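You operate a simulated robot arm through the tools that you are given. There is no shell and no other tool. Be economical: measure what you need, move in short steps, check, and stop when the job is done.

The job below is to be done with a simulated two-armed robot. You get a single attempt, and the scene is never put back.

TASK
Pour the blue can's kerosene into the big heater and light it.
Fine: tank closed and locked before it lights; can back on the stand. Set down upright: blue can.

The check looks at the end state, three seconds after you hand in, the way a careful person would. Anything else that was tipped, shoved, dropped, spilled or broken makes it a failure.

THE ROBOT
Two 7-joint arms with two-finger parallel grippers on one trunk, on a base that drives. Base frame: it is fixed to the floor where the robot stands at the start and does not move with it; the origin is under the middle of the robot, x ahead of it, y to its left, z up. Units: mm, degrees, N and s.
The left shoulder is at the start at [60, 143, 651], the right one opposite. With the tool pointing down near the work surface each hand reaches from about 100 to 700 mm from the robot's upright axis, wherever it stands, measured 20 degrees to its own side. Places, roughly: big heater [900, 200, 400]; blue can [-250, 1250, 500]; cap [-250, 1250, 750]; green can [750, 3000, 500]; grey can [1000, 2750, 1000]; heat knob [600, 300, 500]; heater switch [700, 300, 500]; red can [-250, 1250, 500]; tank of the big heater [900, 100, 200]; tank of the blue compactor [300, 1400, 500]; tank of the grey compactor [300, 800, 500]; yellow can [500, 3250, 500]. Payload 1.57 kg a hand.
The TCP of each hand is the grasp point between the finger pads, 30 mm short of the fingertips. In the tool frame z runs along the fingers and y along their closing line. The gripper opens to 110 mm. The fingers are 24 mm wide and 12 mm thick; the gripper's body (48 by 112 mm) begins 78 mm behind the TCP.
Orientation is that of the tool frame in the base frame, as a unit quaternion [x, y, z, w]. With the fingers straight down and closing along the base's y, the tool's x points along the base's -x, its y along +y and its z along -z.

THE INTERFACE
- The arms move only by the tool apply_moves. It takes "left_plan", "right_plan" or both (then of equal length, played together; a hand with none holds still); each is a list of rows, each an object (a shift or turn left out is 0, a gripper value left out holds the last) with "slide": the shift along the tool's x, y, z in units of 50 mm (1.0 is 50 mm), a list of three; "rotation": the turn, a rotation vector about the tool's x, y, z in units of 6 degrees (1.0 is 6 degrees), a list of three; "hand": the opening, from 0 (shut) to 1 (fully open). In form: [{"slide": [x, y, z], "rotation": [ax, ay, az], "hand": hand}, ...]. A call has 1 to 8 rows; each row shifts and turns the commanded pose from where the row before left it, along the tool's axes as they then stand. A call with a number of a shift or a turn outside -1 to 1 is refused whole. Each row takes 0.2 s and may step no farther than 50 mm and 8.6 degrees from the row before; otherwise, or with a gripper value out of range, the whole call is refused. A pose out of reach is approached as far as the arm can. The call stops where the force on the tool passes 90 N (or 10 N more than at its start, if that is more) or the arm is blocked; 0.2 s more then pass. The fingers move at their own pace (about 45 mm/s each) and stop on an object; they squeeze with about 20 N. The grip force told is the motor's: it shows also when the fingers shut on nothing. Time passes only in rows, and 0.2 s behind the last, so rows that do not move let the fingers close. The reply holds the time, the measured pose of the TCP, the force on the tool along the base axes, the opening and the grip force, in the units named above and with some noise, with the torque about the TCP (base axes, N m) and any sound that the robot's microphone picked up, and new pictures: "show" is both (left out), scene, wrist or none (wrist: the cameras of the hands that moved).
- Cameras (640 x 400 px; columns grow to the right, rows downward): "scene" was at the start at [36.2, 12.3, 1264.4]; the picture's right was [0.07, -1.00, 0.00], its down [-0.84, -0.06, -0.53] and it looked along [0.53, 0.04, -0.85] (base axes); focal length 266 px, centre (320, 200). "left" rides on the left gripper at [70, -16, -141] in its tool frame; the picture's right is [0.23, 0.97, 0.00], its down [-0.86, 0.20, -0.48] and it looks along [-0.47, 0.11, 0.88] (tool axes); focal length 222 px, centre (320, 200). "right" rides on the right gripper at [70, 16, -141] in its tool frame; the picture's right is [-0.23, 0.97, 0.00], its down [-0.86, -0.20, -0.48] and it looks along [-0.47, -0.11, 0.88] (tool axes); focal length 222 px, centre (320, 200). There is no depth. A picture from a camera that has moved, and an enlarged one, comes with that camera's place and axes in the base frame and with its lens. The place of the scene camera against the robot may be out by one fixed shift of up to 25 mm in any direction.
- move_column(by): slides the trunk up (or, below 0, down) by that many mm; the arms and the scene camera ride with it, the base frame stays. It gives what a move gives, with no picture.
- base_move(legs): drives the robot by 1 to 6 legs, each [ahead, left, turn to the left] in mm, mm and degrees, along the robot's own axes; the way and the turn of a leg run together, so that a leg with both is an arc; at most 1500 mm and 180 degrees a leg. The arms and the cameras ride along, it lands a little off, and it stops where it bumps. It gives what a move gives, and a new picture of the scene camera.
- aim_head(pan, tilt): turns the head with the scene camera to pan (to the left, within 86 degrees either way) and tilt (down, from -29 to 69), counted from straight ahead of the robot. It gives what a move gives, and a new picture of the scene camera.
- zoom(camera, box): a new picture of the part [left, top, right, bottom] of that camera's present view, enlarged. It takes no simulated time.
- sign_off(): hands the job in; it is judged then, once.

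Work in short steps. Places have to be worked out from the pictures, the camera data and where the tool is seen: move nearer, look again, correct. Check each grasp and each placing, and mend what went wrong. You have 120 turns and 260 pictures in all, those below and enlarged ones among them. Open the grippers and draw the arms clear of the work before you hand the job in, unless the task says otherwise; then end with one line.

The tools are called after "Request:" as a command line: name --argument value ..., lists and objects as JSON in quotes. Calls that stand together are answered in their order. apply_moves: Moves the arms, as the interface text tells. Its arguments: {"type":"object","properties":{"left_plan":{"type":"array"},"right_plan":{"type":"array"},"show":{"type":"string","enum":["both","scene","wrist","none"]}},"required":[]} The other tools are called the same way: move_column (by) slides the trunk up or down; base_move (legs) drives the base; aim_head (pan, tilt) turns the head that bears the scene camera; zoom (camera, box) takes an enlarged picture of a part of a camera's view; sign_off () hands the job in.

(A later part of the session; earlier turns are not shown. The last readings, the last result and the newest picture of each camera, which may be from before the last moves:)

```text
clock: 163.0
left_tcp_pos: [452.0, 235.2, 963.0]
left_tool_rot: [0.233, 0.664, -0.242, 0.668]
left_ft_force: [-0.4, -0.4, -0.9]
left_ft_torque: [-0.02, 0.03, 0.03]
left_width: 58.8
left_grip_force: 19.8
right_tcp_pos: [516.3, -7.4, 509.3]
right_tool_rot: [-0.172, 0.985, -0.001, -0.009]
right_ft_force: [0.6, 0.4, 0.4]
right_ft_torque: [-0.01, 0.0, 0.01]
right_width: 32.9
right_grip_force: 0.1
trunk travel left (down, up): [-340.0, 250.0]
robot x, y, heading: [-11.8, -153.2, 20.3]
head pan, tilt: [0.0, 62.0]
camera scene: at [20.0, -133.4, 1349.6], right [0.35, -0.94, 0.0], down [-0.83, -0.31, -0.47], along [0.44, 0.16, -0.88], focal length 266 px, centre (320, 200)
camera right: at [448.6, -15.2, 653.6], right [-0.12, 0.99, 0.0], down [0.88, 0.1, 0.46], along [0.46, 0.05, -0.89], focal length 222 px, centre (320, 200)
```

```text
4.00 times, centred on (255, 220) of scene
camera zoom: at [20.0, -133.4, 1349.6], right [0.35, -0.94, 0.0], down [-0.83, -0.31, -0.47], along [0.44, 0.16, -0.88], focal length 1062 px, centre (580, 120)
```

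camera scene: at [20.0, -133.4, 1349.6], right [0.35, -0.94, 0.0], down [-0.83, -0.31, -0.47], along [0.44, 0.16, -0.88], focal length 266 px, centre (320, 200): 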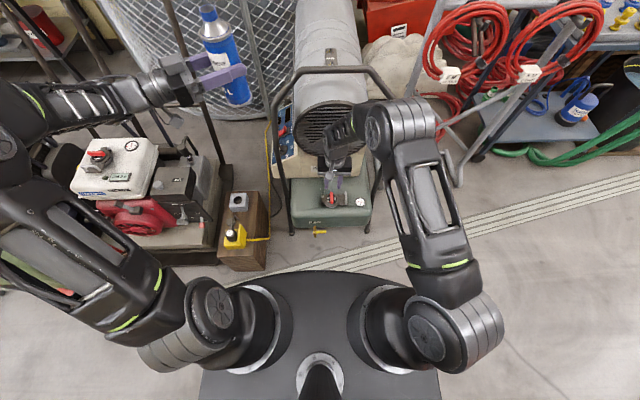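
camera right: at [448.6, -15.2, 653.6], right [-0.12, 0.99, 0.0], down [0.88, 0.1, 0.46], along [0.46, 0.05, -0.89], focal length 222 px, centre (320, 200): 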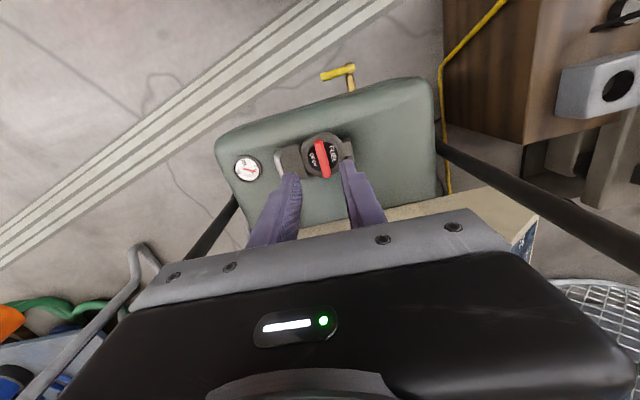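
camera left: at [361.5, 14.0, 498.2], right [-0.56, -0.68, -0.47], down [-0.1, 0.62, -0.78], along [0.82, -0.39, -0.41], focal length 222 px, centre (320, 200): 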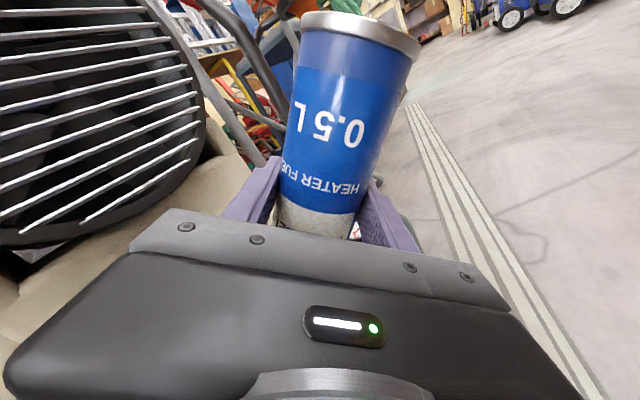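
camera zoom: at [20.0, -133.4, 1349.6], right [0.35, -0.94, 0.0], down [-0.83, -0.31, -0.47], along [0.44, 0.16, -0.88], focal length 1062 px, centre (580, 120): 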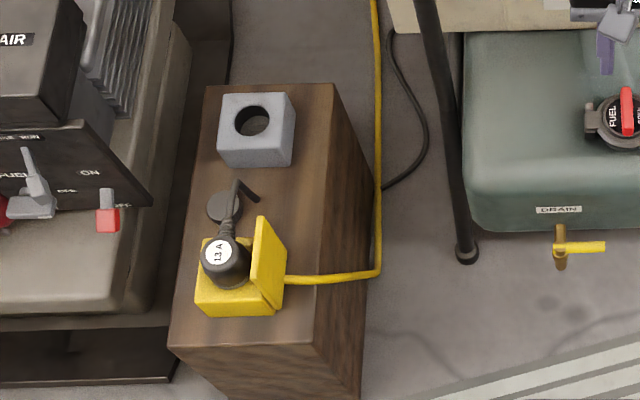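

The switch and thermostat knob are on the panel on the heater's left side, so I need the left hand free. The can goes back to its stand first. I raise the right hand and back away.

Request:
apply_moves --right_plan '[{"slide": [0.5, -0.3, -0.8]}, {"slide": [0.5, -0.3, -0.8]}, {"slide": [0.3, -0.3, -0.8]}, {"slide": [0.3, -0.3, -0.8]}, {"slide": [0, -0.3, -0.8]}]' --show "none"

Request:
base_move --legs '[[-500, 0, 0], [0, 0, 70], [0, 300, 0]]'

Request:
apply_moves --left_plan '[{"rotation": [-1, 0, 0]}, {"rotation": [-1, 0, 0]}, {"rotation": [-1, 0, 0]}, {"rotation": [-1, 0, 0]}, {"rotation": [-1, 0, 0]}]' --show "none"

Request:
apply_moves --left_plan '[{"rotation": [-1, 0, 0]}, {"rotation": [-1, 0, 0]}, {"rotation": [-1, 0, 0]}, {"rotation": [-1, 0, 0]}, {"rotation": [-1, 0, 0]}]' --show "none"

```text
clock: 164.2
left_tcp_pos: [452.7, 235.5, 962.0]
left_tool_rot: [0.233, 0.664, -0.243, 0.668]
left_ft_force: [-0.1, 0.7, -1.1]
left_ft_torque: [0.0, 0.01, 0.02]
left_width: 58.8
left_grip_force: 19.8
right_tcp_pos: [467.9, -105.5, 711.5]
right_tool_rot: [-0.172, 0.985, -0.001, -0.01]
right_ft_force: [0.6, 0.6, 0.2]
right_ft_torque: [0.02, 0.02, 0.01]
right_width: 33.0
right_grip_force: 0.2
trunk travel left (down, up): [-340.0, 250.0]
robot x, y, heading: [-9.0, -153.4, 20.8]
head pan, tilt: [0.0, 62.0]
```

```text
clock: 171.2
left_tcp_pos: [-838.7, 234.2, 963.5]
left_tool_rot: [-0.196, 0.676, 0.189, 0.685]
left_ft_force: [0.5, -0.2, -0.8]
left_ft_torque: [-0.02, 0.03, 0.03]
left_width: 58.7
left_grip_force: 19.9
right_tcp_pos: [-510.7, 138.9, 711.4]
right_tool_rot: [0.712, -0.702, 0.006, 0.007]
right_ft_force: [0.7, -0.4, 0.4]
right_ft_torque: [-0.02, 0.01, -0.02]
right_width: 33.0
right_grip_force: 0.1
trunk travel left (down, up): [-340.0, 250.0]
robot x, y, heading: [-623.0, -331.6, 91.8]
head pan, tilt: [0.0, 62.0]
stopped in leg 3: the robot was blocked; the commanded pose is now the measured one
camera scene: at [-624.2, -286.7, 1349.6], right [1.0, 0.03, 0.0], down [0.02, -0.88, -0.47], along [-0.01, 0.47, -0.88], focal length 266 px, centre (320, 200)
```

scene: 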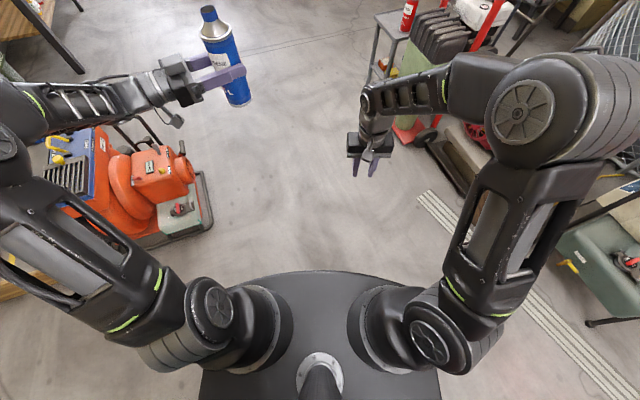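

```text
clock: 172.4
left_tcp_pos: [-839.3, 233.4, 961.4]
left_tool_rot: [-0.368, 0.603, 0.359, 0.611]
left_ft_force: [0.1, 0.0, -0.9]
left_ft_torque: [0.02, 0.01, 0.02]
left_width: 58.7
left_grip_force: 20.0
right_tcp_pos: [-510.8, 139.5, 711.2]
right_tool_rot: [0.711, -0.703, 0.007, 0.008]
right_ft_force: [0.1, 0.8, -1.0]
right_ft_torque: [0.0, -0.01, -0.03]
right_width: 33.2
right_grip_force: 0.0
trunk travel left (down, up): [-340.0, 250.0]
robot x, y, heading: [-621.6, -332.1, 91.4]
head pan, tilt: [0.0, 62.0]
```

```text
clock: 173.6
left_tcp_pos: [-839.2, 232.5, 963.9]
left_tool_rot: [0.513, -0.49, -0.503, -0.494]
left_ft_force: [-0.4, -0.1, -0.8]
left_ft_torque: [0.02, 0.01, -0.03]
left_width: 58.8
left_grip_force: 20.3
right_tcp_pos: [-511.5, 138.9, 712.4]
right_tool_rot: [0.711, -0.703, 0.007, 0.008]
right_ft_force: [0.6, 0.6, 0.0]
right_ft_torque: [0.02, 0.01, 0.0]
right_width: 32.8
right_grip_force: 0.1
trunk travel left (down, up): [-340.0, 250.0]
robot x, y, heading: [-624.0, -331.3, 91.3]
head pan, tilt: [0.0, 62.0]
```

Something at the left blocked the base again. I move off to the right and check what it was.

Request:
base_move --legs '[[0, -40, 0]]'

Request:
aim_head --pan 84 --tilt 48

```text
clock: 174.5
left_tcp_pos: [-798.5, 234.9, 963.5]
left_tool_rot: [0.513, -0.49, -0.503, -0.495]
left_ft_force: [-0.1, 0.5, -1.0]
left_ft_torque: [0.0, 0.0, 0.03]
left_width: 58.8
left_grip_force: 20.0
right_tcp_pos: [-469.8, 140.7, 712.6]
right_tool_rot: [0.712, -0.702, 0.006, 0.008]
right_ft_force: [0.5, 1.0, 0.0]
right_ft_torque: [-0.02, 0.0, 0.03]
right_width: 33.0
right_grip_force: 0.1
trunk travel left (down, up): [-340.0, 250.0]
robot x, y, heading: [-580.6, -325.9, 91.6]
head pan, tilt: [0.0, 62.0]
camera scene: at [-583.8, -285.7, 1349.6], right [1.0, 0.03, 0.0], down [0.02, -0.88, -0.47], along [-0.01, 0.47, -0.88], focal length 266 px, centre (320, 200)
```

scene: 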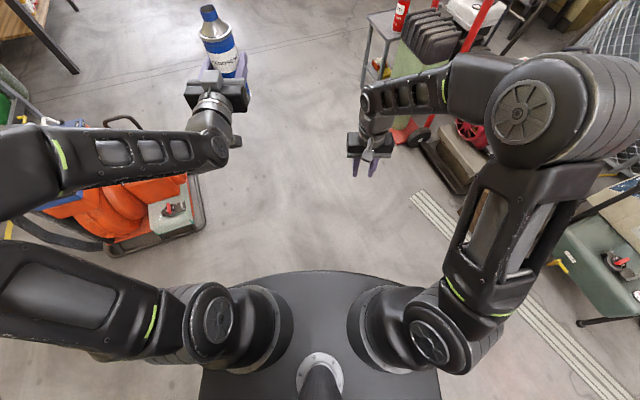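

```text
clock: 176.1
left_tcp_pos: [-798.0, 234.5, 964.3]
left_tool_rot: [0.512, -0.49, -0.502, -0.495]
left_ft_force: [0.2, 0.2, -0.4]
left_ft_torque: [0.02, -0.01, -0.02]
left_width: 59.0
left_grip_force: 20.3
right_tcp_pos: [-470.8, 139.3, 712.5]
right_tool_rot: [0.712, -0.702, 0.007, 0.008]
right_ft_force: [0.4, -0.1, 0.1]
right_ft_torque: [-0.02, 0.01, 0.02]
right_width: 33.2
right_grip_force: 0.0
trunk travel left (down, up): [-340.0, 250.0]
robot x, y, heading: [-583.5, -325.3, 91.6]
head pan, tilt: [84.0, 48.0]
camera scene: at [-661.4, -343.8, 1367.2], right [0.08, 1.0, 0.0], down [0.74, -0.06, -0.67], along [-0.67, 0.05, -0.74], focal length 266 px, centre (320, 200)
```

scene: 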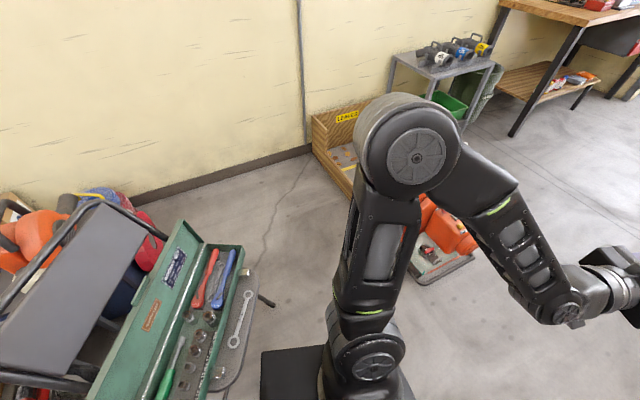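

The chair and toolbox stand as before. I drive forward first, then left and up the lane to the stand's level.

Request:
base_move --legs '[[350, 0, -1.5], [0, 170, 0], [1250, 0, 0], [0, 440, 0], [0, 0, -90]]'

Request:
aim_head --pan 0 --tilt 50

```text
clock: 191.4
left_tcp_pos: [-636.1, 1480.6, 962.8]
left_tool_rot: [-0.012, 0.709, 0.002, 0.705]
left_ft_force: [0.4, 0.2, -1.2]
left_ft_torque: [0.03, 0.0, 0.01]
left_width: 58.8
left_grip_force: 19.7
right_tcp_pos: [-735.4, 1153.1, 712.3]
right_tool_rot: [-0.001, 1.0, 0.002, -0.01]
right_ft_force: [0.2, 0.7, -0.1]
right_ft_torque: [-0.02, 0.02, -0.02]
right_width: 33.0
right_grip_force: 0.1
trunk travel left (down, up): [-340.0, 250.0]
robot x, y, heading: [-1204.4, 1267.3, 0.7]
head pan, tilt: [84.0, 48.0]
camera scene: at [-1227.1, 1354.9, 1367.2], right [1.0, -0.09, 0.0], down [-0.07, -0.74, -0.67], along [0.06, 0.67, -0.74], focal length 266 px, centre (320, 200)
```

scene: 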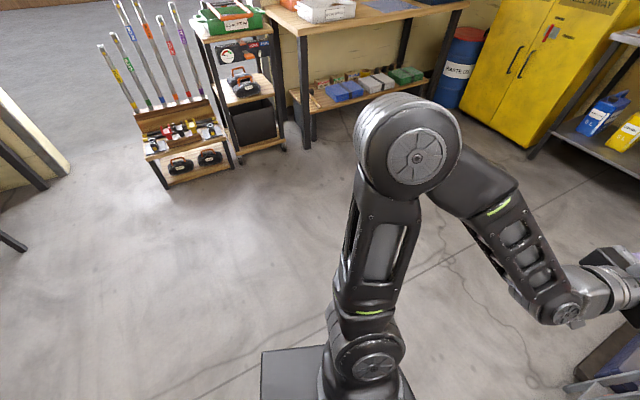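

```text
clock: 193.0
left_tcp_pos: [-637.8, 1479.8, 963.0]
left_tool_rot: [-0.012, 0.709, 0.001, 0.705]
left_ft_force: [0.6, 0.0, -0.9]
left_ft_torque: [0.02, -0.02, 0.02]
left_width: 58.7
left_grip_force: 20.3
right_tcp_pos: [-736.1, 1152.3, 712.2]
right_tool_rot: [-0.001, 1.0, 0.0, -0.011]
right_ft_force: [0.6, -1.1, 0.1]
right_ft_torque: [0.0, -0.01, 0.01]
right_width: 33.0
right_grip_force: 0.0
trunk travel left (down, up): [-340.0, 250.0]
robot x, y, heading: [-1204.7, 1272.4, 0.9]
head pan, tilt: [0.0, 50.0]
camera scene: at [-1157.3, 1277.6, 1364.4], right [0.01, -1.0, 0.0], down [-0.77, -0.01, -0.64], along [0.64, 0.01, -0.77], focal length 266 px, centre (320, 200)
```

scene: 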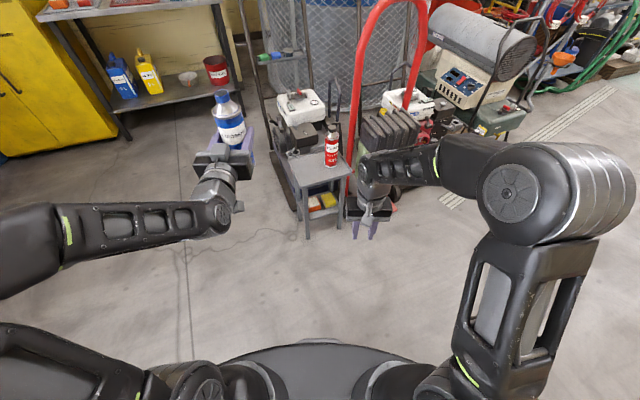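

I'm back at the earlier spot. I bring the left hand to the pose it had at the grasp (768 ahead, 84 left), then lower to 25 mm above the set-down height.

Request:
apply_moves --left_plan '[{"slide": [0, -0.32, 0.5]}, {"slide": [0, -0.32, 0.5]}, {"slide": [0, -0.32, 0.5]}, {"slide": [0, -0.32, 0.5]}, {"slide": [0, -0.32, 0.5]}, {"slide": [0, -0.32, 0.5]}, {"slide": [0, -0.32, 0.5]}, {"slide": [0, -0.32, 0.5]}]' --show "none"

Request:
move_column --by -90

Request:
apply_moves --left_plan '[{"slide": [0.92, 0, 0]}, {"slide": [0.92, 0, 0]}, {"slide": [0.92, 0, 0]}, {"slide": [0.92, 0, 0]}, {"slide": [0.92, 0, 0]}, {"slide": [0.8, 0, 0]}, {}]' --show "scene"

```text
clock: 194.8
left_tcp_pos: [-434.7, 1356.5, 961.7]
left_tool_rot: [-0.012, 0.709, 0.001, 0.705]
left_ft_force: [0.6, -0.9, -0.9]
left_ft_torque: [-0.02, -0.01, -0.01]
left_width: 58.6
left_grip_force: 19.8
right_tcp_pos: [-735.4, 1152.4, 712.3]
right_tool_rot: [-0.001, 1.0, 0.001, -0.01]
right_ft_force: [-0.2, -1.4, -0.5]
right_ft_torque: [0.0, -0.03, -0.01]
right_width: 33.1
right_grip_force: 0.2
trunk travel left (down, up): [-340.0, 250.0]
robot x, y, heading: [-1197.2, 1271.7, 0.7]
head pan, tilt: [0.0, 50.0]
```

```text
clock: 196.1
left_tcp_pos: [-435.8, 1356.0, 873.2]
left_tool_rot: [-0.011, 0.709, 0.001, 0.705]
left_ft_force: [0.9, -0.5, -0.9]
left_ft_torque: [-0.02, 0.01, 0.01]
left_width: 58.6
left_grip_force: 20.3
right_tcp_pos: [-735.2, 1152.3, 622.6]
right_tool_rot: [0.0, 1.0, 0.001, -0.01]
right_ft_force: [-0.1, -0.6, -1.4]
right_ft_torque: [-0.03, 0.0, -0.01]
right_width: 33.4
right_grip_force: 0.0
trunk travel left (down, up): [-250.0, 340.0]
robot x, y, heading: [-1203.6, 1270.0, 0.8]
head pan, tilt: [0.0, 50.0]
```

```text
clock: 197.7
left_tcp_pos: [-438.4, 1352.6, 601.7]
left_tool_rot: [-0.012, 0.709, 0.0, 0.705]
left_ft_force: [-0.8, -0.1, -1.3]
left_ft_torque: [-0.02, 0.02, -0.03]
left_width: 58.7
left_grip_force: 19.7
right_tcp_pos: [-736.2, 1152.3, 622.8]
right_tool_rot: [-0.001, 1.0, 0.001, -0.01]
right_ft_force: [0.0, -0.3, 0.4]
right_ft_torque: [0.01, 0.03, 0.01]
right_width: 33.0
right_grip_force: 0.1
trunk travel left (down, up): [-250.0, 340.0]
robot x, y, heading: [-1202.1, 1266.8, 1.0]
head pan, tilt: [0.0, 50.0]
camera scene: at [-1157.0, 1277.5, 1274.4], right [0.01, -1.0, 0.0], down [-0.77, -0.01, -0.64], along [0.64, 0.01, -0.77], focal length 266 px, centre (320, 200)
```

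scene: 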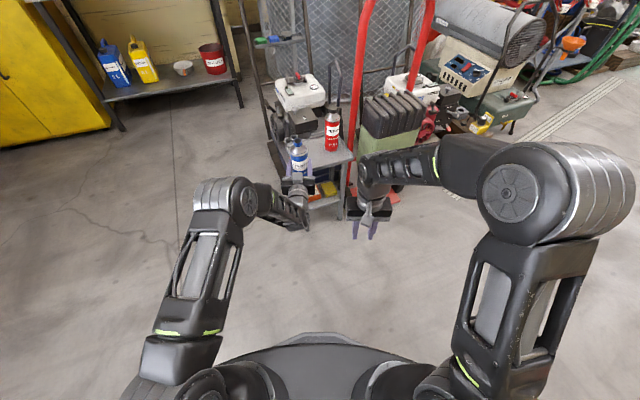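

Aligned with the earlier spot. I drive 200 mm forward so the can is over its place on the stand.

Request:
base_move --legs '[[200, -3, 0]]'

Request:
zoom --camera "scene" --box '[250, 80, 390, 220]'

Request:
apply_moves --left_plan '[{}]' --show "wrist"

```text
clock: 199.3
left_tcp_pos: [-238.9, 1354.0, 601.6]
left_tool_rot: [-0.012, 0.709, 0.001, 0.705]
left_ft_force: [0.1, 0.8, -0.9]
left_ft_torque: [0.02, 0.02, 0.02]
left_width: 58.9
left_grip_force: 20.0
right_tcp_pos: [-536.2, 1153.6, 622.4]
right_tool_rot: [-0.002, 1.0, 0.0, -0.011]
right_ft_force: [-0.5, 0.0, 0.2]
right_ft_torque: [0.03, 0.04, 0.0]
right_width: 33.2
right_grip_force: 0.1
trunk travel left (down, up): [-250.0, 340.0]
robot x, y, heading: [-1000.8, 1269.4, 1.1]
head pan, tilt: [0.0, 50.0]
camera scene: at [-957.1, 1277.4, 1274.4], right [0.01, -1.0, 0.0], down [-0.77, -0.01, -0.64], along [0.64, 0.01, -0.77], focal length 266 px, centre (320, 200)
```

scene: 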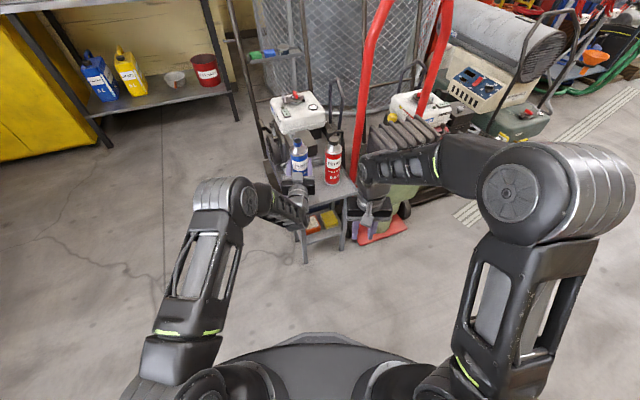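

```text
2.86 times, centred on (320, 150) of scene
camera zoom: at [-957.1, 1277.4, 1274.4], right [0.01, -1.0, 0.0], down [-0.77, -0.01, -0.64], along [0.64, 0.01, -0.77], focal length 759 px, centre (320, 343)
```

zoom: 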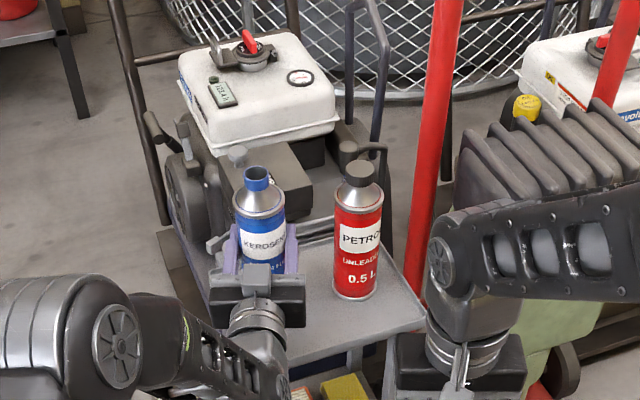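

```text
clock: 199.7
left_tcp_pos: [-239.3, 1353.0, 602.0]
left_tool_rot: [-0.013, 0.709, 0.001, 0.705]
left_ft_force: [-0.5, 0.5, -1.2]
left_ft_torque: [0.05, 0.02, 0.04]
left_width: 58.8
left_grip_force: 21.0
right_tcp_pos: [-535.1, 1152.6, 621.4]
right_tool_rot: [-0.001, 1.0, 0.001, -0.011]
right_ft_force: [0.3, 0.3, 0.2]
right_ft_torque: [-0.02, 0.02, -0.02]
right_width: 32.7
right_grip_force: 0.1
trunk travel left (down, up): [-250.0, 340.0]
robot x, y, heading: [-1000.0, 1270.2, 0.9]
head pan, tilt: [0.0, 50.0]
camera left: at [-380.7, 1332.7, 533.2], right [-0.02, 0.97, -0.24], down [-0.48, 0.2, 0.85], along [0.88, 0.13, 0.46], focal length 222 px, centre (320, 200)
```

left: 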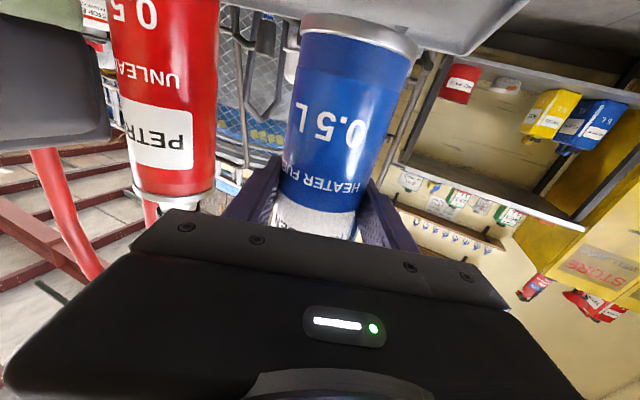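

The can is over its old place. I correct the ~1.7° tilt and lower gently to contact.

Request:
apply_moves --left_plan '[{"rotation": [0, 0.16, 0.24]}, {"slide": [0.2, 0, 0]}, {"slide": [0.2, 0, 0]}, {"slide": [0.1, 0, 0]}, {}]' --show "wrist"

```text
clock: 200.9
left_tcp_pos: [-239.4, 1353.0, 577.6]
left_tool_rot: [-0.004, 0.715, 0.011, 0.699]
left_ft_force: [0.6, 0.1, -1.2]
left_ft_torque: [-0.03, -0.02, -0.01]
left_width: 58.7
left_grip_force: 19.8
right_tcp_pos: [-535.3, 1153.3, 622.3]
right_tool_rot: [-0.002, 1.0, 0.0, -0.011]
right_ft_force: [0.4, -0.8, -0.9]
right_ft_torque: [-0.02, -0.02, 0.0]
right_width: 33.2
right_grip_force: 0.1
trunk travel left (down, up): [-250.0, 340.0]
robot x, y, heading: [-1001.0, 1270.0, 1.0]
head pan, tilt: [0.0, 50.0]
camera left: at [-382.5, 1334.6, 510.0], right [-0.02, 0.98, -0.22], down [-0.46, 0.18, 0.87], along [0.89, 0.12, 0.45], focal length 222 px, centre (320, 200)
```

left: 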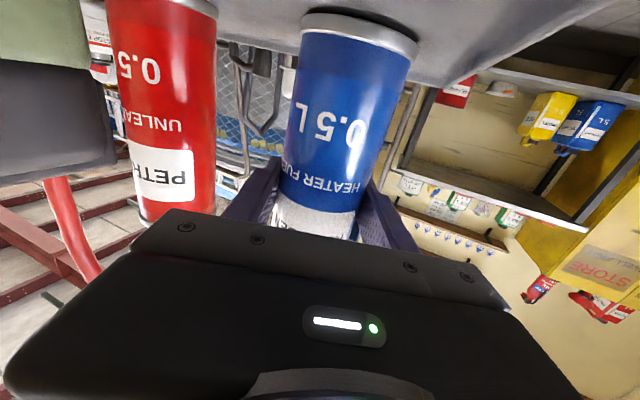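

Still about 6 mm to go; I lower in small steps until it touches.

Request:
apply_moves --left_plan '[{"slide": [0.06, 0, 0]}, {"slide": [0.05, 0, 0]}, {}]' --show "none"

Request:
apply_moves --left_plan '[{"slide": [0.04, 0, 0]}, {}]' --show "none"

```text
clock: 201.7
left_tcp_pos: [-239.1, 1353.6, 574.9]
left_tool_rot: [-0.003, 0.713, 0.009, 0.702]
left_ft_force: [-0.1, -0.5, 12.0]
left_ft_torque: [-0.38, -0.07, -0.03]
left_width: 58.9
left_grip_force: 20.1
right_tcp_pos: [-535.7, 1152.3, 622.4]
right_tool_rot: [-0.002, 1.0, 0.001, -0.009]
right_ft_force: [1.1, -0.8, -0.6]
right_ft_torque: [-0.01, 0.01, 0.0]
right_width: 33.0
right_grip_force: 0.0
trunk travel left (down, up): [-250.0, 340.0]
robot x, y, heading: [-1000.5, 1273.0, 0.8]
head pan, tilt: [0.0, 50.0]
```

```text
clock: 202.3
left_tcp_pos: [-240.4, 1353.6, 573.3]
left_tool_rot: [-0.004, 0.712, 0.01, 0.702]
left_ft_force: [3.2, -0.2, 20.0]
left_ft_torque: [-0.5, -0.12, 0.08]
left_width: 59.0
left_grip_force: 20.5
right_tcp_pos: [-536.0, 1153.2, 623.5]
right_tool_rot: [-0.002, 1.0, 0.001, -0.009]
right_ft_force: [0.9, -1.1, -0.6]
right_ft_torque: [0.03, -0.02, 0.01]
right_width: 33.0
right_grip_force: 0.0
trunk travel left (down, up): [-250.0, 340.0]
robot x, y, heading: [-1000.9, 1271.1, 0.8]
head pan, tilt: [0.0, 50.0]
```

Contact at 20 N. I ease up 2 mm and open the fingers.

Request:
apply_moves --left_plan '[{"slide": [-0.04, 0, 0]}, {"hand": 0.85}, {}, {}, {}]' --show "wrist"

```text
clock: 203.5
left_tcp_pos: [-240.8, 1352.2, 571.3]
left_tool_rot: [-0.003, 0.715, 0.01, 0.699]
left_ft_force: [0.9, -0.2, -0.2]
left_ft_torque: [0.03, 0.03, -0.02]
left_width: 93.5
left_grip_force: 0.1
right_tcp_pos: [-536.4, 1153.8, 622.3]
right_tool_rot: [-0.001, 1.0, 0.001, -0.01]
right_ft_force: [0.3, 0.9, -0.9]
right_ft_torque: [0.01, -0.01, 0.0]
right_width: 32.9
right_grip_force: 0.1
trunk travel left (down, up): [-250.0, 340.0]
robot x, y, heading: [-1002.4, 1267.6, 0.9]
head pan, tilt: [0.0, 50.0]
camera left: at [-382.8, 1334.5, 504.5], right [-0.02, 0.98, -0.22], down [-0.46, 0.18, 0.87], along [0.89, 0.12, 0.45], focal length 222 px, centre (320, 200)
```

left: 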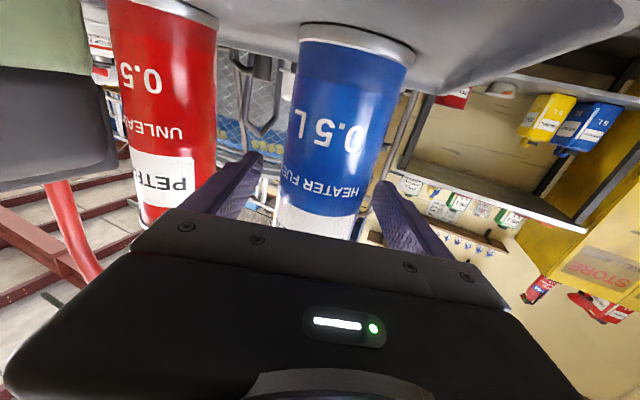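

The can stands flush on the stand, fingers clear. I back the base straight out and check.

Request:
base_move --legs '[[-250, 0, 0]]'

Request:
zoom --camera "scene" --box '[240, 60, 390, 210]'

```text
clock: 205.3
left_tcp_pos: [-490.7, 1351.7, 571.8]
left_tool_rot: [-0.005, 0.715, 0.012, 0.699]
left_ft_force: [0.0, 0.3, 0.5]
left_ft_torque: [0.01, 0.0, -0.01]
left_width: 93.5
left_grip_force: 0.1
right_tcp_pos: [-785.2, 1150.4, 621.5]
right_tool_rot: [-0.003, 1.0, 0.001, -0.011]
right_ft_force: [0.3, 0.4, 0.4]
right_ft_torque: [0.01, 0.03, 0.0]
right_width: 33.0
right_grip_force: 0.1
trunk travel left (down, up): [-250.0, 340.0]
robot x, y, heading: [-1253.4, 1264.9, 1.0]
head pan, tilt: [0.0, 50.0]
camera scene: at [-1208.1, 1273.3, 1274.5], right [0.02, -1.0, 0.0], down [-0.77, -0.01, -0.64], along [0.64, 0.01, -0.77], focal length 266 px, centre (320, 200)
```

scene: 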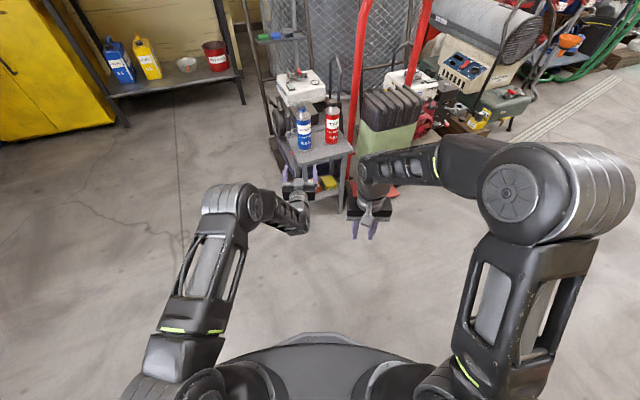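

```text
2.67 times, centred on (315, 135) of scene
camera zoom: at [-1208.1, 1273.3, 1274.5], right [0.02, -1.0, 0.0], down [-0.77, -0.01, -0.64], along [0.64, 0.01, -0.77], focal length 708 px, centre (333, 373)
```

zoom: 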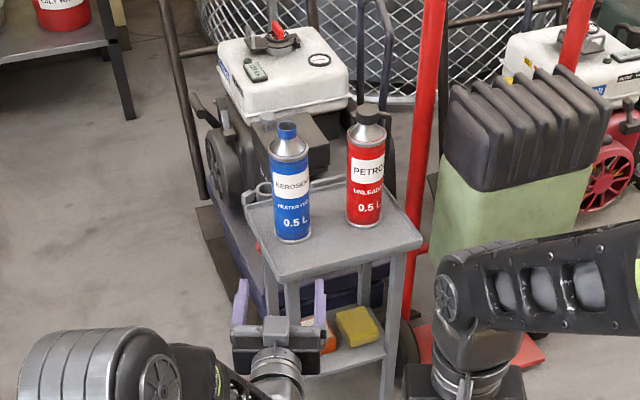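

The blue can stands upright beside the red one. From here the heater panel is visible; I zoom in on it.

Request:
zoom --camera "scene" --box '[430, 40, 510, 100]'

Request:
apply_moves --left_plan '[{"slide": [-0.8, 0, -0.2], "hand": 0.3}, {"slide": [-0.8, 0, -0.2], "rotation": [0, 1, 0]}, {"slide": [-0.8, 0, -0.2], "rotation": [0, 1, 0]}, {"slide": [-0.8, 0, -0.2], "rotation": [0, 1, 0]}, {"slide": [-0.8, 0, 0], "rotation": [0, 1, 0]}, {"slide": [-0.6, 0, 0], "rotation": [0, 1, 0]}, {"rotation": [0, 1, 0]}, {"rotation": [0, 1, 0]}]' --show "none"

```text
6.67 times, centred on (470, 70) of scene
camera zoom: at [-1208.1, 1273.3, 1274.5], right [0.02, -1.0, 0.0], down [-0.77, -0.01, -0.64], along [0.64, 0.01, -0.77], focal length 1771 px, centre (-680, 1067)
```

zoom: 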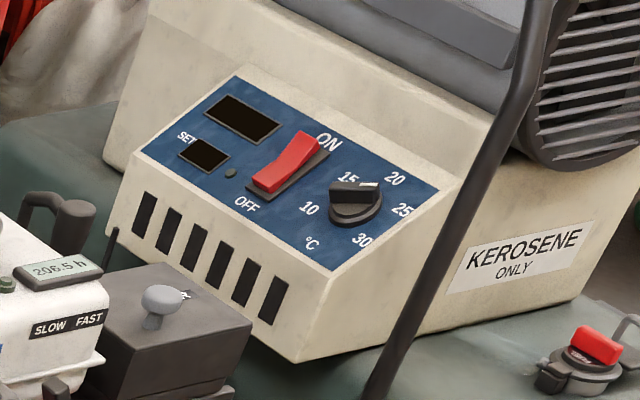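

```text
clock: 207.1
left_tcp_pos: [-487.6, 1350.0, 799.3]
left_tool_rot: [-0.008, 0.918, 0.006, 0.397]
left_ft_force: [0.2, -0.4, 0.4]
left_ft_torque: [0.0, 0.03, 0.0]
left_width: 33.4
left_grip_force: 0.0
right_tcp_pos: [-786.0, 1151.5, 621.3]
right_tool_rot: [-0.004, 1.0, 0.001, -0.01]
right_ft_force: [0.7, -0.1, 0.5]
right_ft_torque: [0.0, 0.03, 0.01]
right_width: 32.9
right_grip_force: 0.1
trunk travel left (down, up): [-250.0, 340.0]
robot x, y, heading: [-1252.0, 1263.8, 1.3]
head pan, tilt: [0.0, 50.0]
```

The rocker's ON end is the upper, raised end, and the knob points to about 20–22 °C. I draw the left hand in and yaw it 40° to the right, so it can reach the switch past the left handle bar, then drive back.

Request:
apply_moves --left_plan '[{"slide": [0.45, 0.45, -0.5], "rotation": [0.73, 0, 0.68]}, {"slide": [0.4, 0.5, -0.4], "rotation": [0.73, 0, 0.68]}, {"slide": [0.4, 0.5, -0.4], "rotation": [0.73, 0, 0.68]}, {"slide": [0.4, 0.5, -0.4], "rotation": [0.73, 0, 0.68]}, {"rotation": [0.73, 0, 0.68]}, {"rotation": [0.73, 0, 0.68]}, {"rotation": [0.73, 0, 0.68]}]' --show "none"

Request:
base_move --legs '[[0, 0, -91], [0, 480, 0], [1310, 0, 0], [0, 0, 110], [0, -330, 0], [450, 0, 0]]'

```text
clock: 208.7
left_tcp_pos: [-592.4, 1462.8, 797.3]
left_tool_rot: [0.228, 0.89, -0.094, 0.384]
left_ft_force: [0.3, 0.4, 0.9]
left_ft_torque: [-0.01, -0.02, -0.02]
left_width: 33.1
left_grip_force: 0.0
left hand out of reach, approached as far as the arm can: row 6, 7
right_tcp_pos: [-786.7, 1151.7, 622.4]
right_tool_rot: [-0.003, 1.0, 0.001, -0.01]
right_ft_force: [0.3, -0.4, 0.8]
right_ft_torque: [0.01, 0.0, -0.01]
right_width: 33.0
right_grip_force: 0.1
trunk travel left (down, up): [-250.0, 340.0]
robot x, y, heading: [-1249.5, 1261.9, 1.4]
head pan, tilt: [0.0, 50.0]
```

```text
clock: 227.7
left_tcp_pos: [-113.5, 83.0, 796.4]
left_tool_rot: [0.084, 0.915, -0.033, 0.394]
left_ft_force: [-0.4, 0.0, 0.8]
left_ft_torque: [-0.02, 0.01, -0.04]
left_width: 32.7
left_grip_force: 0.1
right_tcp_pos: [-200.1, -273.6, 623.3]
right_tool_rot: [-0.162, 0.987, -0.001, -0.01]
right_ft_force: [0.1, 0.5, 0.3]
right_ft_torque: [-0.04, -0.01, 0.0]
right_width: 33.0
right_grip_force: 0.1
trunk travel left (down, up): [-250.0, 340.0]
robot x, y, heading: [-678.2, -311.0, 19.1]
head pan, tilt: [0.0, 50.0]
stopped in leg 5: the robot was blocked; the commanded pose is now the measured one
camera scene: at [-637.8, -288.4, 1274.4], right [0.33, -0.94, 0.0], down [-0.72, -0.25, -0.64], along [0.61, 0.21, -0.77], focal length 266 px, centre (320, 200)
```

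scene: 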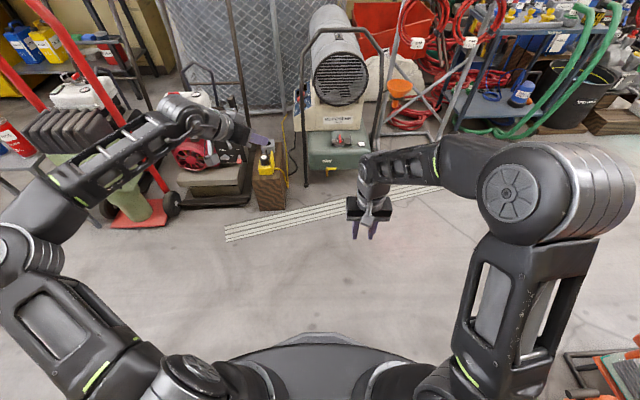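

Blocked at the toolbox chair again. I move away from it and check it.

Request:
base_move --legs '[[60, 50, 0]]'

Request:
aim_head --pan -80 --tilt 45

```text
clock: 228.7
left_tcp_pos: [-75.1, 148.6, 798.0]
left_tool_rot: [0.084, 0.915, -0.033, 0.394]
left_ft_force: [0.2, -0.1, -0.2]
left_ft_torque: [-0.02, 0.0, 0.04]
left_width: 33.0
left_grip_force: 0.1
right_tcp_pos: [-161.1, -208.6, 622.1]
right_tool_rot: [-0.162, 0.987, -0.002, -0.009]
right_ft_force: [0.1, 0.4, -0.4]
right_ft_torque: [0.0, 0.0, 0.02]
right_width: 32.9
right_grip_force: 0.0
trunk travel left (down, up): [-250.0, 340.0]
robot x, y, heading: [-641.0, -243.4, 19.4]
head pan, tilt: [0.0, 50.0]
camera scene: at [-598.6, -222.4, 1274.4], right [0.33, -0.94, 0.0], down [-0.72, -0.25, -0.64], along [0.61, 0.21, -0.77], focal length 266 px, centre (320, 200)
```

scene: 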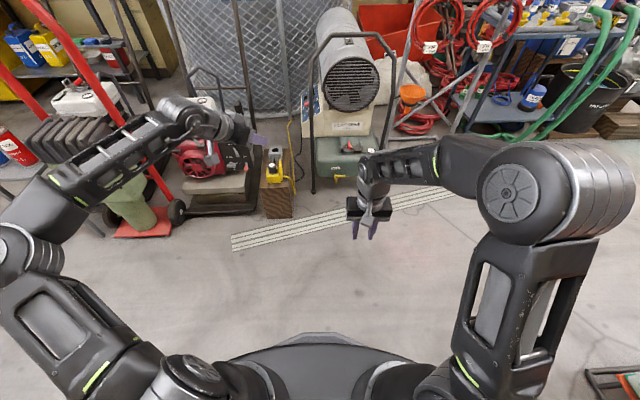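

```text
clock: 230.2
left_tcp_pos: [-75.1, 148.8, 798.1]
left_tool_rot: [0.084, 0.915, -0.032, 0.394]
left_ft_force: [0.0, -1.0, 0.3]
left_ft_torque: [0.03, 0.0, 0.02]
left_width: 32.8
left_grip_force: 0.0
right_tcp_pos: [-161.0, -207.6, 621.9]
right_tool_rot: [-0.161, 0.987, -0.001, -0.009]
right_ft_force: [-0.3, -0.8, 0.8]
right_ft_torque: [0.0, 0.0, 0.01]
right_width: 33.1
right_grip_force: 0.1
trunk travel left (down, up): [-250.0, 340.0]
robot x, y, heading: [-636.3, -243.4, 19.5]
head pan, tilt: [-80.0, 45.0]
camera scene: at [-631.6, -318.9, 1281.4], right [-0.87, -0.49, 0.0], down [-0.35, 0.62, -0.71], along [0.35, -0.62, -0.71], focal length 266 px, centre (320, 200)
```

scene: 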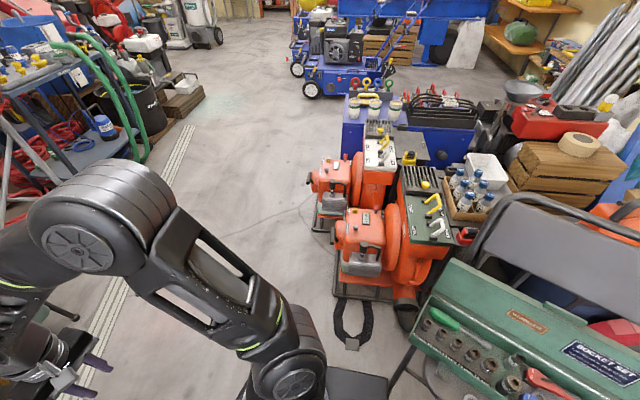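

All undisturbed. Now on to the heater, well clear of the chair.

Request:
base_move --legs '[[250, 0, 0.6], [350, -125, 0]]'

Request:
aim_head --pan 15 --tilt 50

Request:
apply_moves --left_plan '[{"hand": 0}, {}]' --show "wrist"

```text
clock: 234.0
left_tcp_pos: [523.1, 237.9, 797.3]
left_tool_rot: [0.079, 0.915, -0.03, 0.394]
left_ft_force: [-0.2, -0.1, 0.4]
left_ft_torque: [0.0, 0.0, -0.03]
left_width: 33.0
left_grip_force: 0.1
right_tcp_pos: [439.8, -121.3, 622.2]
right_tool_rot: [-0.167, 0.986, -0.001, -0.01]
right_ft_force: [0.2, -0.2, 0.3]
right_ft_torque: [-0.04, -0.03, -0.01]
right_width: 33.0
right_grip_force: 0.0
trunk travel left (down, up): [-250.0, 340.0]
robot x, y, heading: [-41.1, -163.2, 19.8]
head pan, tilt: [-80.0, 45.0]
camera scene: at [-29.3, -235.9, 1281.4], right [-0.87, -0.5, 0.0], down [-0.35, 0.61, -0.71], along [0.35, -0.61, -0.71], focal length 266 px, centre (320, 200)
```

scene: 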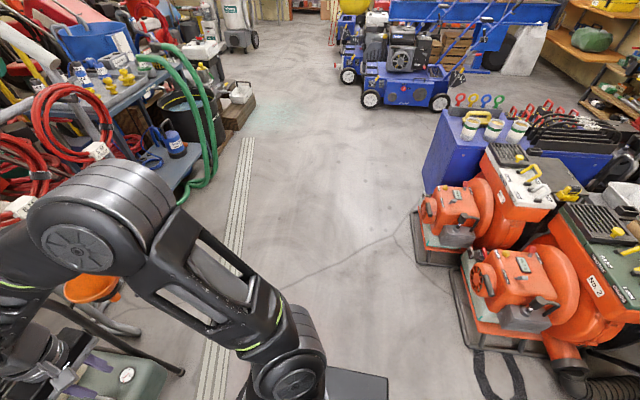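

```text
clock: 235.7
left_tcp_pos: [523.2, 237.2, 798.0]
left_tool_rot: [0.079, 0.915, -0.03, 0.394]
left_ft_force: [-0.3, 0.6, 0.1]
left_ft_torque: [0.0, -0.03, -0.03]
left_width: 33.0
left_grip_force: 0.1
right_tcp_pos: [439.9, -121.1, 623.3]
right_tool_rot: [-0.168, 0.986, -0.001, -0.01]
right_ft_force: [-0.5, 0.7, 0.3]
right_ft_torque: [0.02, -0.03, 0.0]
right_width: 33.2
right_grip_force: 0.0
trunk travel left (down, up): [-250.0, 340.0]
robot x, y, heading: [-37.8, -165.9, 20.0]
head pan, tilt: [15.0, 50.0]
camera scene: at [-6.7, -121.3, 1274.4], right [0.57, -0.82, 0.0], down [-0.63, -0.44, -0.64], along [0.53, 0.37, -0.77], focal length 266 px, centre (320, 200)
```

scene: 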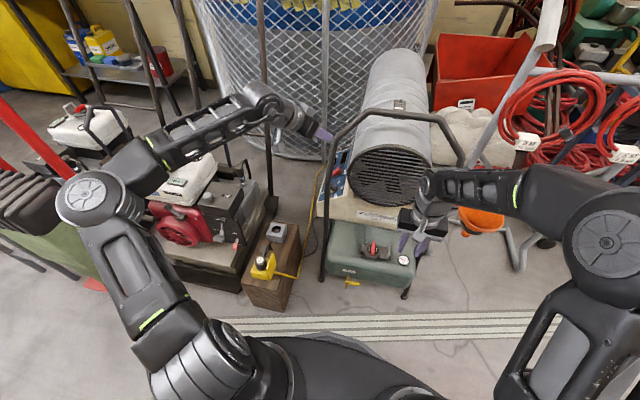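

```text
clock: 236.3
left_tcp_pos: [522.5, 236.9, 797.3]
left_tool_rot: [0.079, 0.915, -0.03, 0.393]
left_ft_force: [-0.4, -0.9, 0.3]
left_ft_torque: [0.0, -0.03, 0.01]
left_width: 0.0
left_grip_force: 10.9
right_tcp_pos: [439.7, -120.0, 622.2]
right_tool_rot: [-0.166, 0.986, 0.0, -0.01]
right_ft_force: [0.6, 0.4, 0.0]
right_ft_torque: [-0.04, 0.02, 0.01]
right_width: 33.2
right_grip_force: 0.1
trunk travel left (down, up): [-250.0, 340.0]
robot x, y, heading: [-38.6, -161.1, 19.9]
head pan, tilt: [15.0, 50.0]
camera left: at [371.1, 246.3, 844.1], right [0.01, 0.99, -0.16], down [0.27, 0.15, 0.95], along [0.96, -0.05, -0.27], focal length 222 px, centre (320, 200)
```

left: 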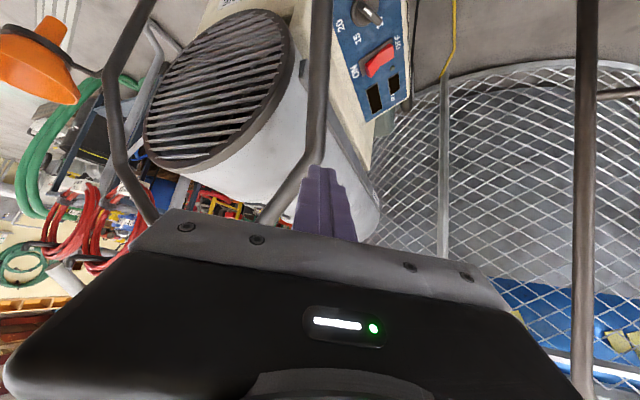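

The switch shows at about (705, 297, 460), with its ON end toward the barrel, and the handle bar is ~25 mm to the right of my approach. I advance 60 mm, then bring the closed fingers toward the ON end, stopping short for a look.

Request:
base_move --legs '[[60, 0, 0]]'

Request:
apply_moves --left_plan '[{"slide": [0.378, 0.137, 0.745]}, {"slide": [0.378, 0.137, 0.745]}, {"slide": [0.378, 0.137, 0.745]}, {"slide": [0.378, 0.137, 0.745]}, {}]' --show "wrist"

```text
clock: 237.3
left_tcp_pos: [580.3, 257.6, 797.6]
left_tool_rot: [0.079, 0.915, -0.03, 0.394]
left_ft_force: [-0.3, -0.4, -0.1]
left_ft_torque: [-0.02, 0.02, 0.0]
left_width: 0.0
left_grip_force: 20.0
right_tcp_pos: [497.5, -99.2, 622.4]
right_tool_rot: [-0.166, 0.986, -0.002, -0.011]
right_ft_force: [-1.1, 0.3, -0.1]
right_ft_torque: [0.02, -0.02, 0.0]
right_width: 33.1
right_grip_force: 0.1
trunk travel left (down, up): [-250.0, 340.0]
robot x, y, heading: [20.1, -142.3, 20.1]
head pan, tilt: [15.0, 50.0]
camera scene: at [51.3, -100.3, 1274.4], right [0.57, -0.82, 0.0], down [-0.63, -0.44, -0.64], along [0.53, 0.37, -0.77], focal length 266 px, centre (320, 200)
```

scene: 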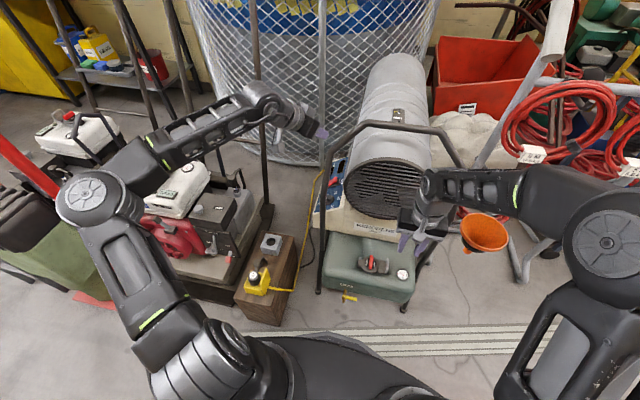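

```text
clock: 238.2
left_tcp_pos: [624.8, 275.5, 679.7]
left_tool_rot: [0.071, 0.914, -0.018, 0.398]
left_ft_force: [-25.2, -1.5, 10.3]
left_ft_torque: [-0.42, -1.25, -1.27]
left_width: 0.1
left_grip_force: 19.8
left hand out of reach, approached as far as the arm can: row 4
right_tcp_pos: [497.1, -98.8, 622.4]
right_tool_rot: [-0.167, 0.986, -0.003, -0.01]
right_ft_force: [-0.4, 0.3, 0.1]
right_ft_torque: [-0.06, -0.05, -0.03]
right_width: 33.0
right_grip_force: 0.1
trunk travel left (down, up): [-250.0, 340.0]
robot x, y, heading: [18.6, -144.4, 20.1]
head pan, tilt: [15.0, 50.0]
stopped in row 4 (left hand): the force on the tool passed its limit (the readings are from after the stop); the commanded pose is now the measured one
camera left: at [472.8, 278.6, 724.0], right [-0.01, 0.99, -0.14], down [0.26, 0.14, 0.96], along [0.97, -0.02, -0.26], focal length 222 px, centre (320, 200)
```

left: 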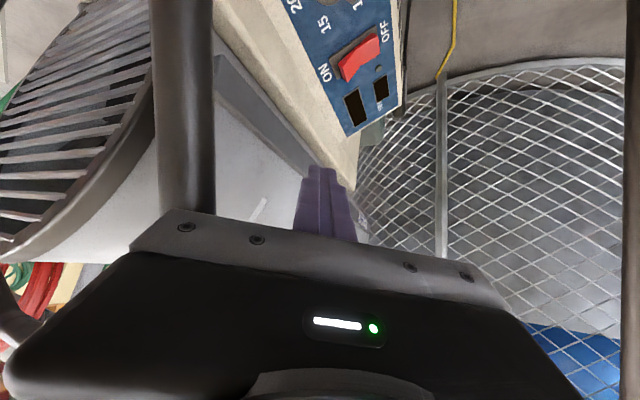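

The palm's right corner touched the handle bar (27 N). I back out and roll the gripper 90° so its narrow side faces the bar.

Request:
apply_moves --left_plan '[{"slide": [-0.3, 0.2, -0.7]}, {"slide": [-0.3, 0.3, -0.7]}, {"rotation": [0, 0, 1]}, {"rotation": [0, 0, 1]}, {"rotation": [0, 0, 1]}, {"rotation": [0, 0, 1]}, {"rotation": [0, 0, 1]}, {"rotation": [0, 0, 1]}]' --show "none"

Request:
apply_moves --left_plan '[{"rotation": [0, 0, 1]}, {"rotation": [0, 0, 1]}, {"rotation": [0, 0, 1]}, {"rotation": [0, 0, 1]}, {"rotation": [0, 0, 1]}, {"rotation": [0, 0, 1]}, {"rotation": [0, 0, 1]}, {"rotation": [0, 0, 1]}]' --show "both"

```text
clock: 240.0
left_tcp_pos: [610.2, 288.5, 720.8]
left_tool_rot: [0.069, 0.915, -0.017, 0.398]
left_ft_force: [0.0, 0.0, 0.3]
left_ft_torque: [-0.02, -0.01, -0.03]
left_width: 0.1
left_grip_force: 20.0
left hand out of reach, approached as far as the arm can: row 2, 3, 4, 5, 6, 7, 8
right_tcp_pos: [498.0, -99.4, 621.7]
right_tool_rot: [-0.167, 0.986, -0.003, -0.01]
right_ft_force: [0.7, 0.3, 0.6]
right_ft_torque: [-0.02, 0.0, 0.01]
right_width: 33.0
right_grip_force: 0.1
trunk travel left (down, up): [-250.0, 340.0]
robot x, y, heading: [22.0, -143.0, 20.2]
head pan, tilt: [15.0, 50.0]
```

```text
clock: 241.8
left_tcp_pos: [610.0, 289.7, 720.0]
left_tool_rot: [0.07, 0.915, -0.018, 0.396]
left_ft_force: [0.1, 0.1, -0.4]
left_ft_torque: [0.0, 0.01, -0.01]
left_width: 0.0
left_grip_force: 20.1
left hand out of reach, approached as far as the arm can: row 1, 2, 3, 4, 5, 6, 7, 8
right_tcp_pos: [499.4, -99.8, 619.8]
right_tool_rot: [-0.167, 0.986, -0.003, -0.01]
right_ft_force: [0.5, -0.1, 0.1]
right_ft_torque: [-0.02, -0.02, 0.0]
right_width: 32.9
right_grip_force: 0.0
trunk travel left (down, up): [-250.0, 340.0]
robot x, y, heading: [23.1, -141.6, 19.9]
head pan, tilt: [15.0, 50.0]
camera scene: at [51.1, -100.0, 1274.4], right [0.58, -0.82, 0.0], down [-0.63, -0.44, -0.64], along [0.53, 0.37, -0.77], focal length 266 px, centre (320, 200)
camera left: at [458.7, 293.0, 766.1], right [-0.02, 0.99, -0.14], down [0.26, 0.14, 0.96], along [0.97, -0.02, -0.26], focal length 222 px, centre (320, 200)
```

scene: 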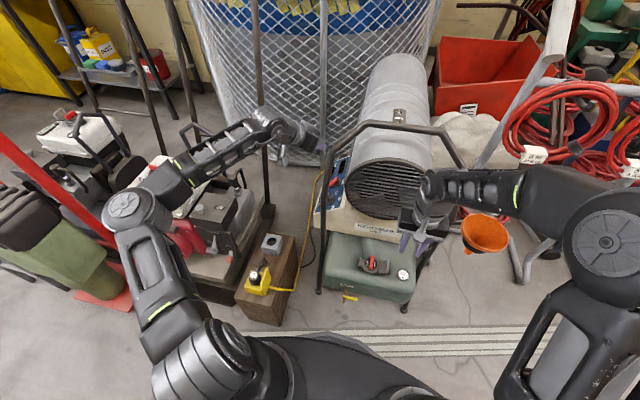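
left: 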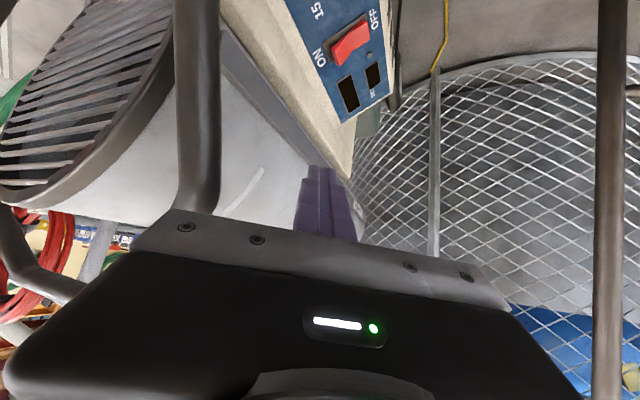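

Rolling is at its joint limit. Instead I shift the hand left and open the gripper fully, so the right finger alone, 61 mm right of centre, reaches the switch with the palm clear of the bar.

Request:
apply_moves --left_plan '[{"slide": [0, 0.9, 0]}, {"slide": [0, 0.32, 0], "hand": 1}, {}, {}, {"slide": [0.41, 0, 0.66]}, {"slide": [0.41, 0, 0.66]}, {"slide": [0.41, 0, 0.66]}, {}]' --show "wrist"

```text
clock: 243.6
left_tcp_pos: [640.9, 288.0, 605.7]
left_tool_rot: [0.07, 0.915, -0.018, 0.397]
left_ft_force: [-0.2, -0.3, 0.3]
left_ft_torque: [0.0, 0.01, 0.0]
left_width: 109.9
left_grip_force: 0.0
left hand out of reach, approached as far as the arm can: row 1, 2
right_tcp_pos: [499.5, -100.0, 621.2]
right_tool_rot: [-0.167, 0.986, -0.003, -0.011]
right_ft_force: [-0.4, -0.5, -0.4]
right_ft_torque: [-0.01, 0.0, -0.01]
right_width: 32.8
right_grip_force: 0.0
trunk travel left (down, up): [-250.0, 340.0]
robot x, y, heading: [18.9, -142.9, 20.2]
head pan, tilt: [15.0, 50.0]
camera left: at [489.3, 291.9, 650.8], right [-0.02, 0.99, -0.14], down [0.26, 0.14, 0.96], along [0.97, -0.02, -0.26], focal length 222 px, centre (320, 200)
```

left: 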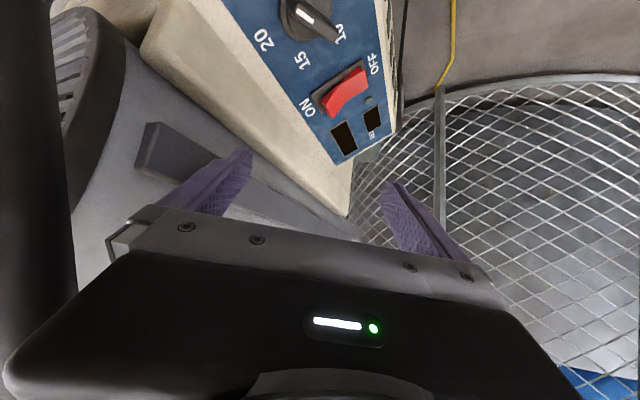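

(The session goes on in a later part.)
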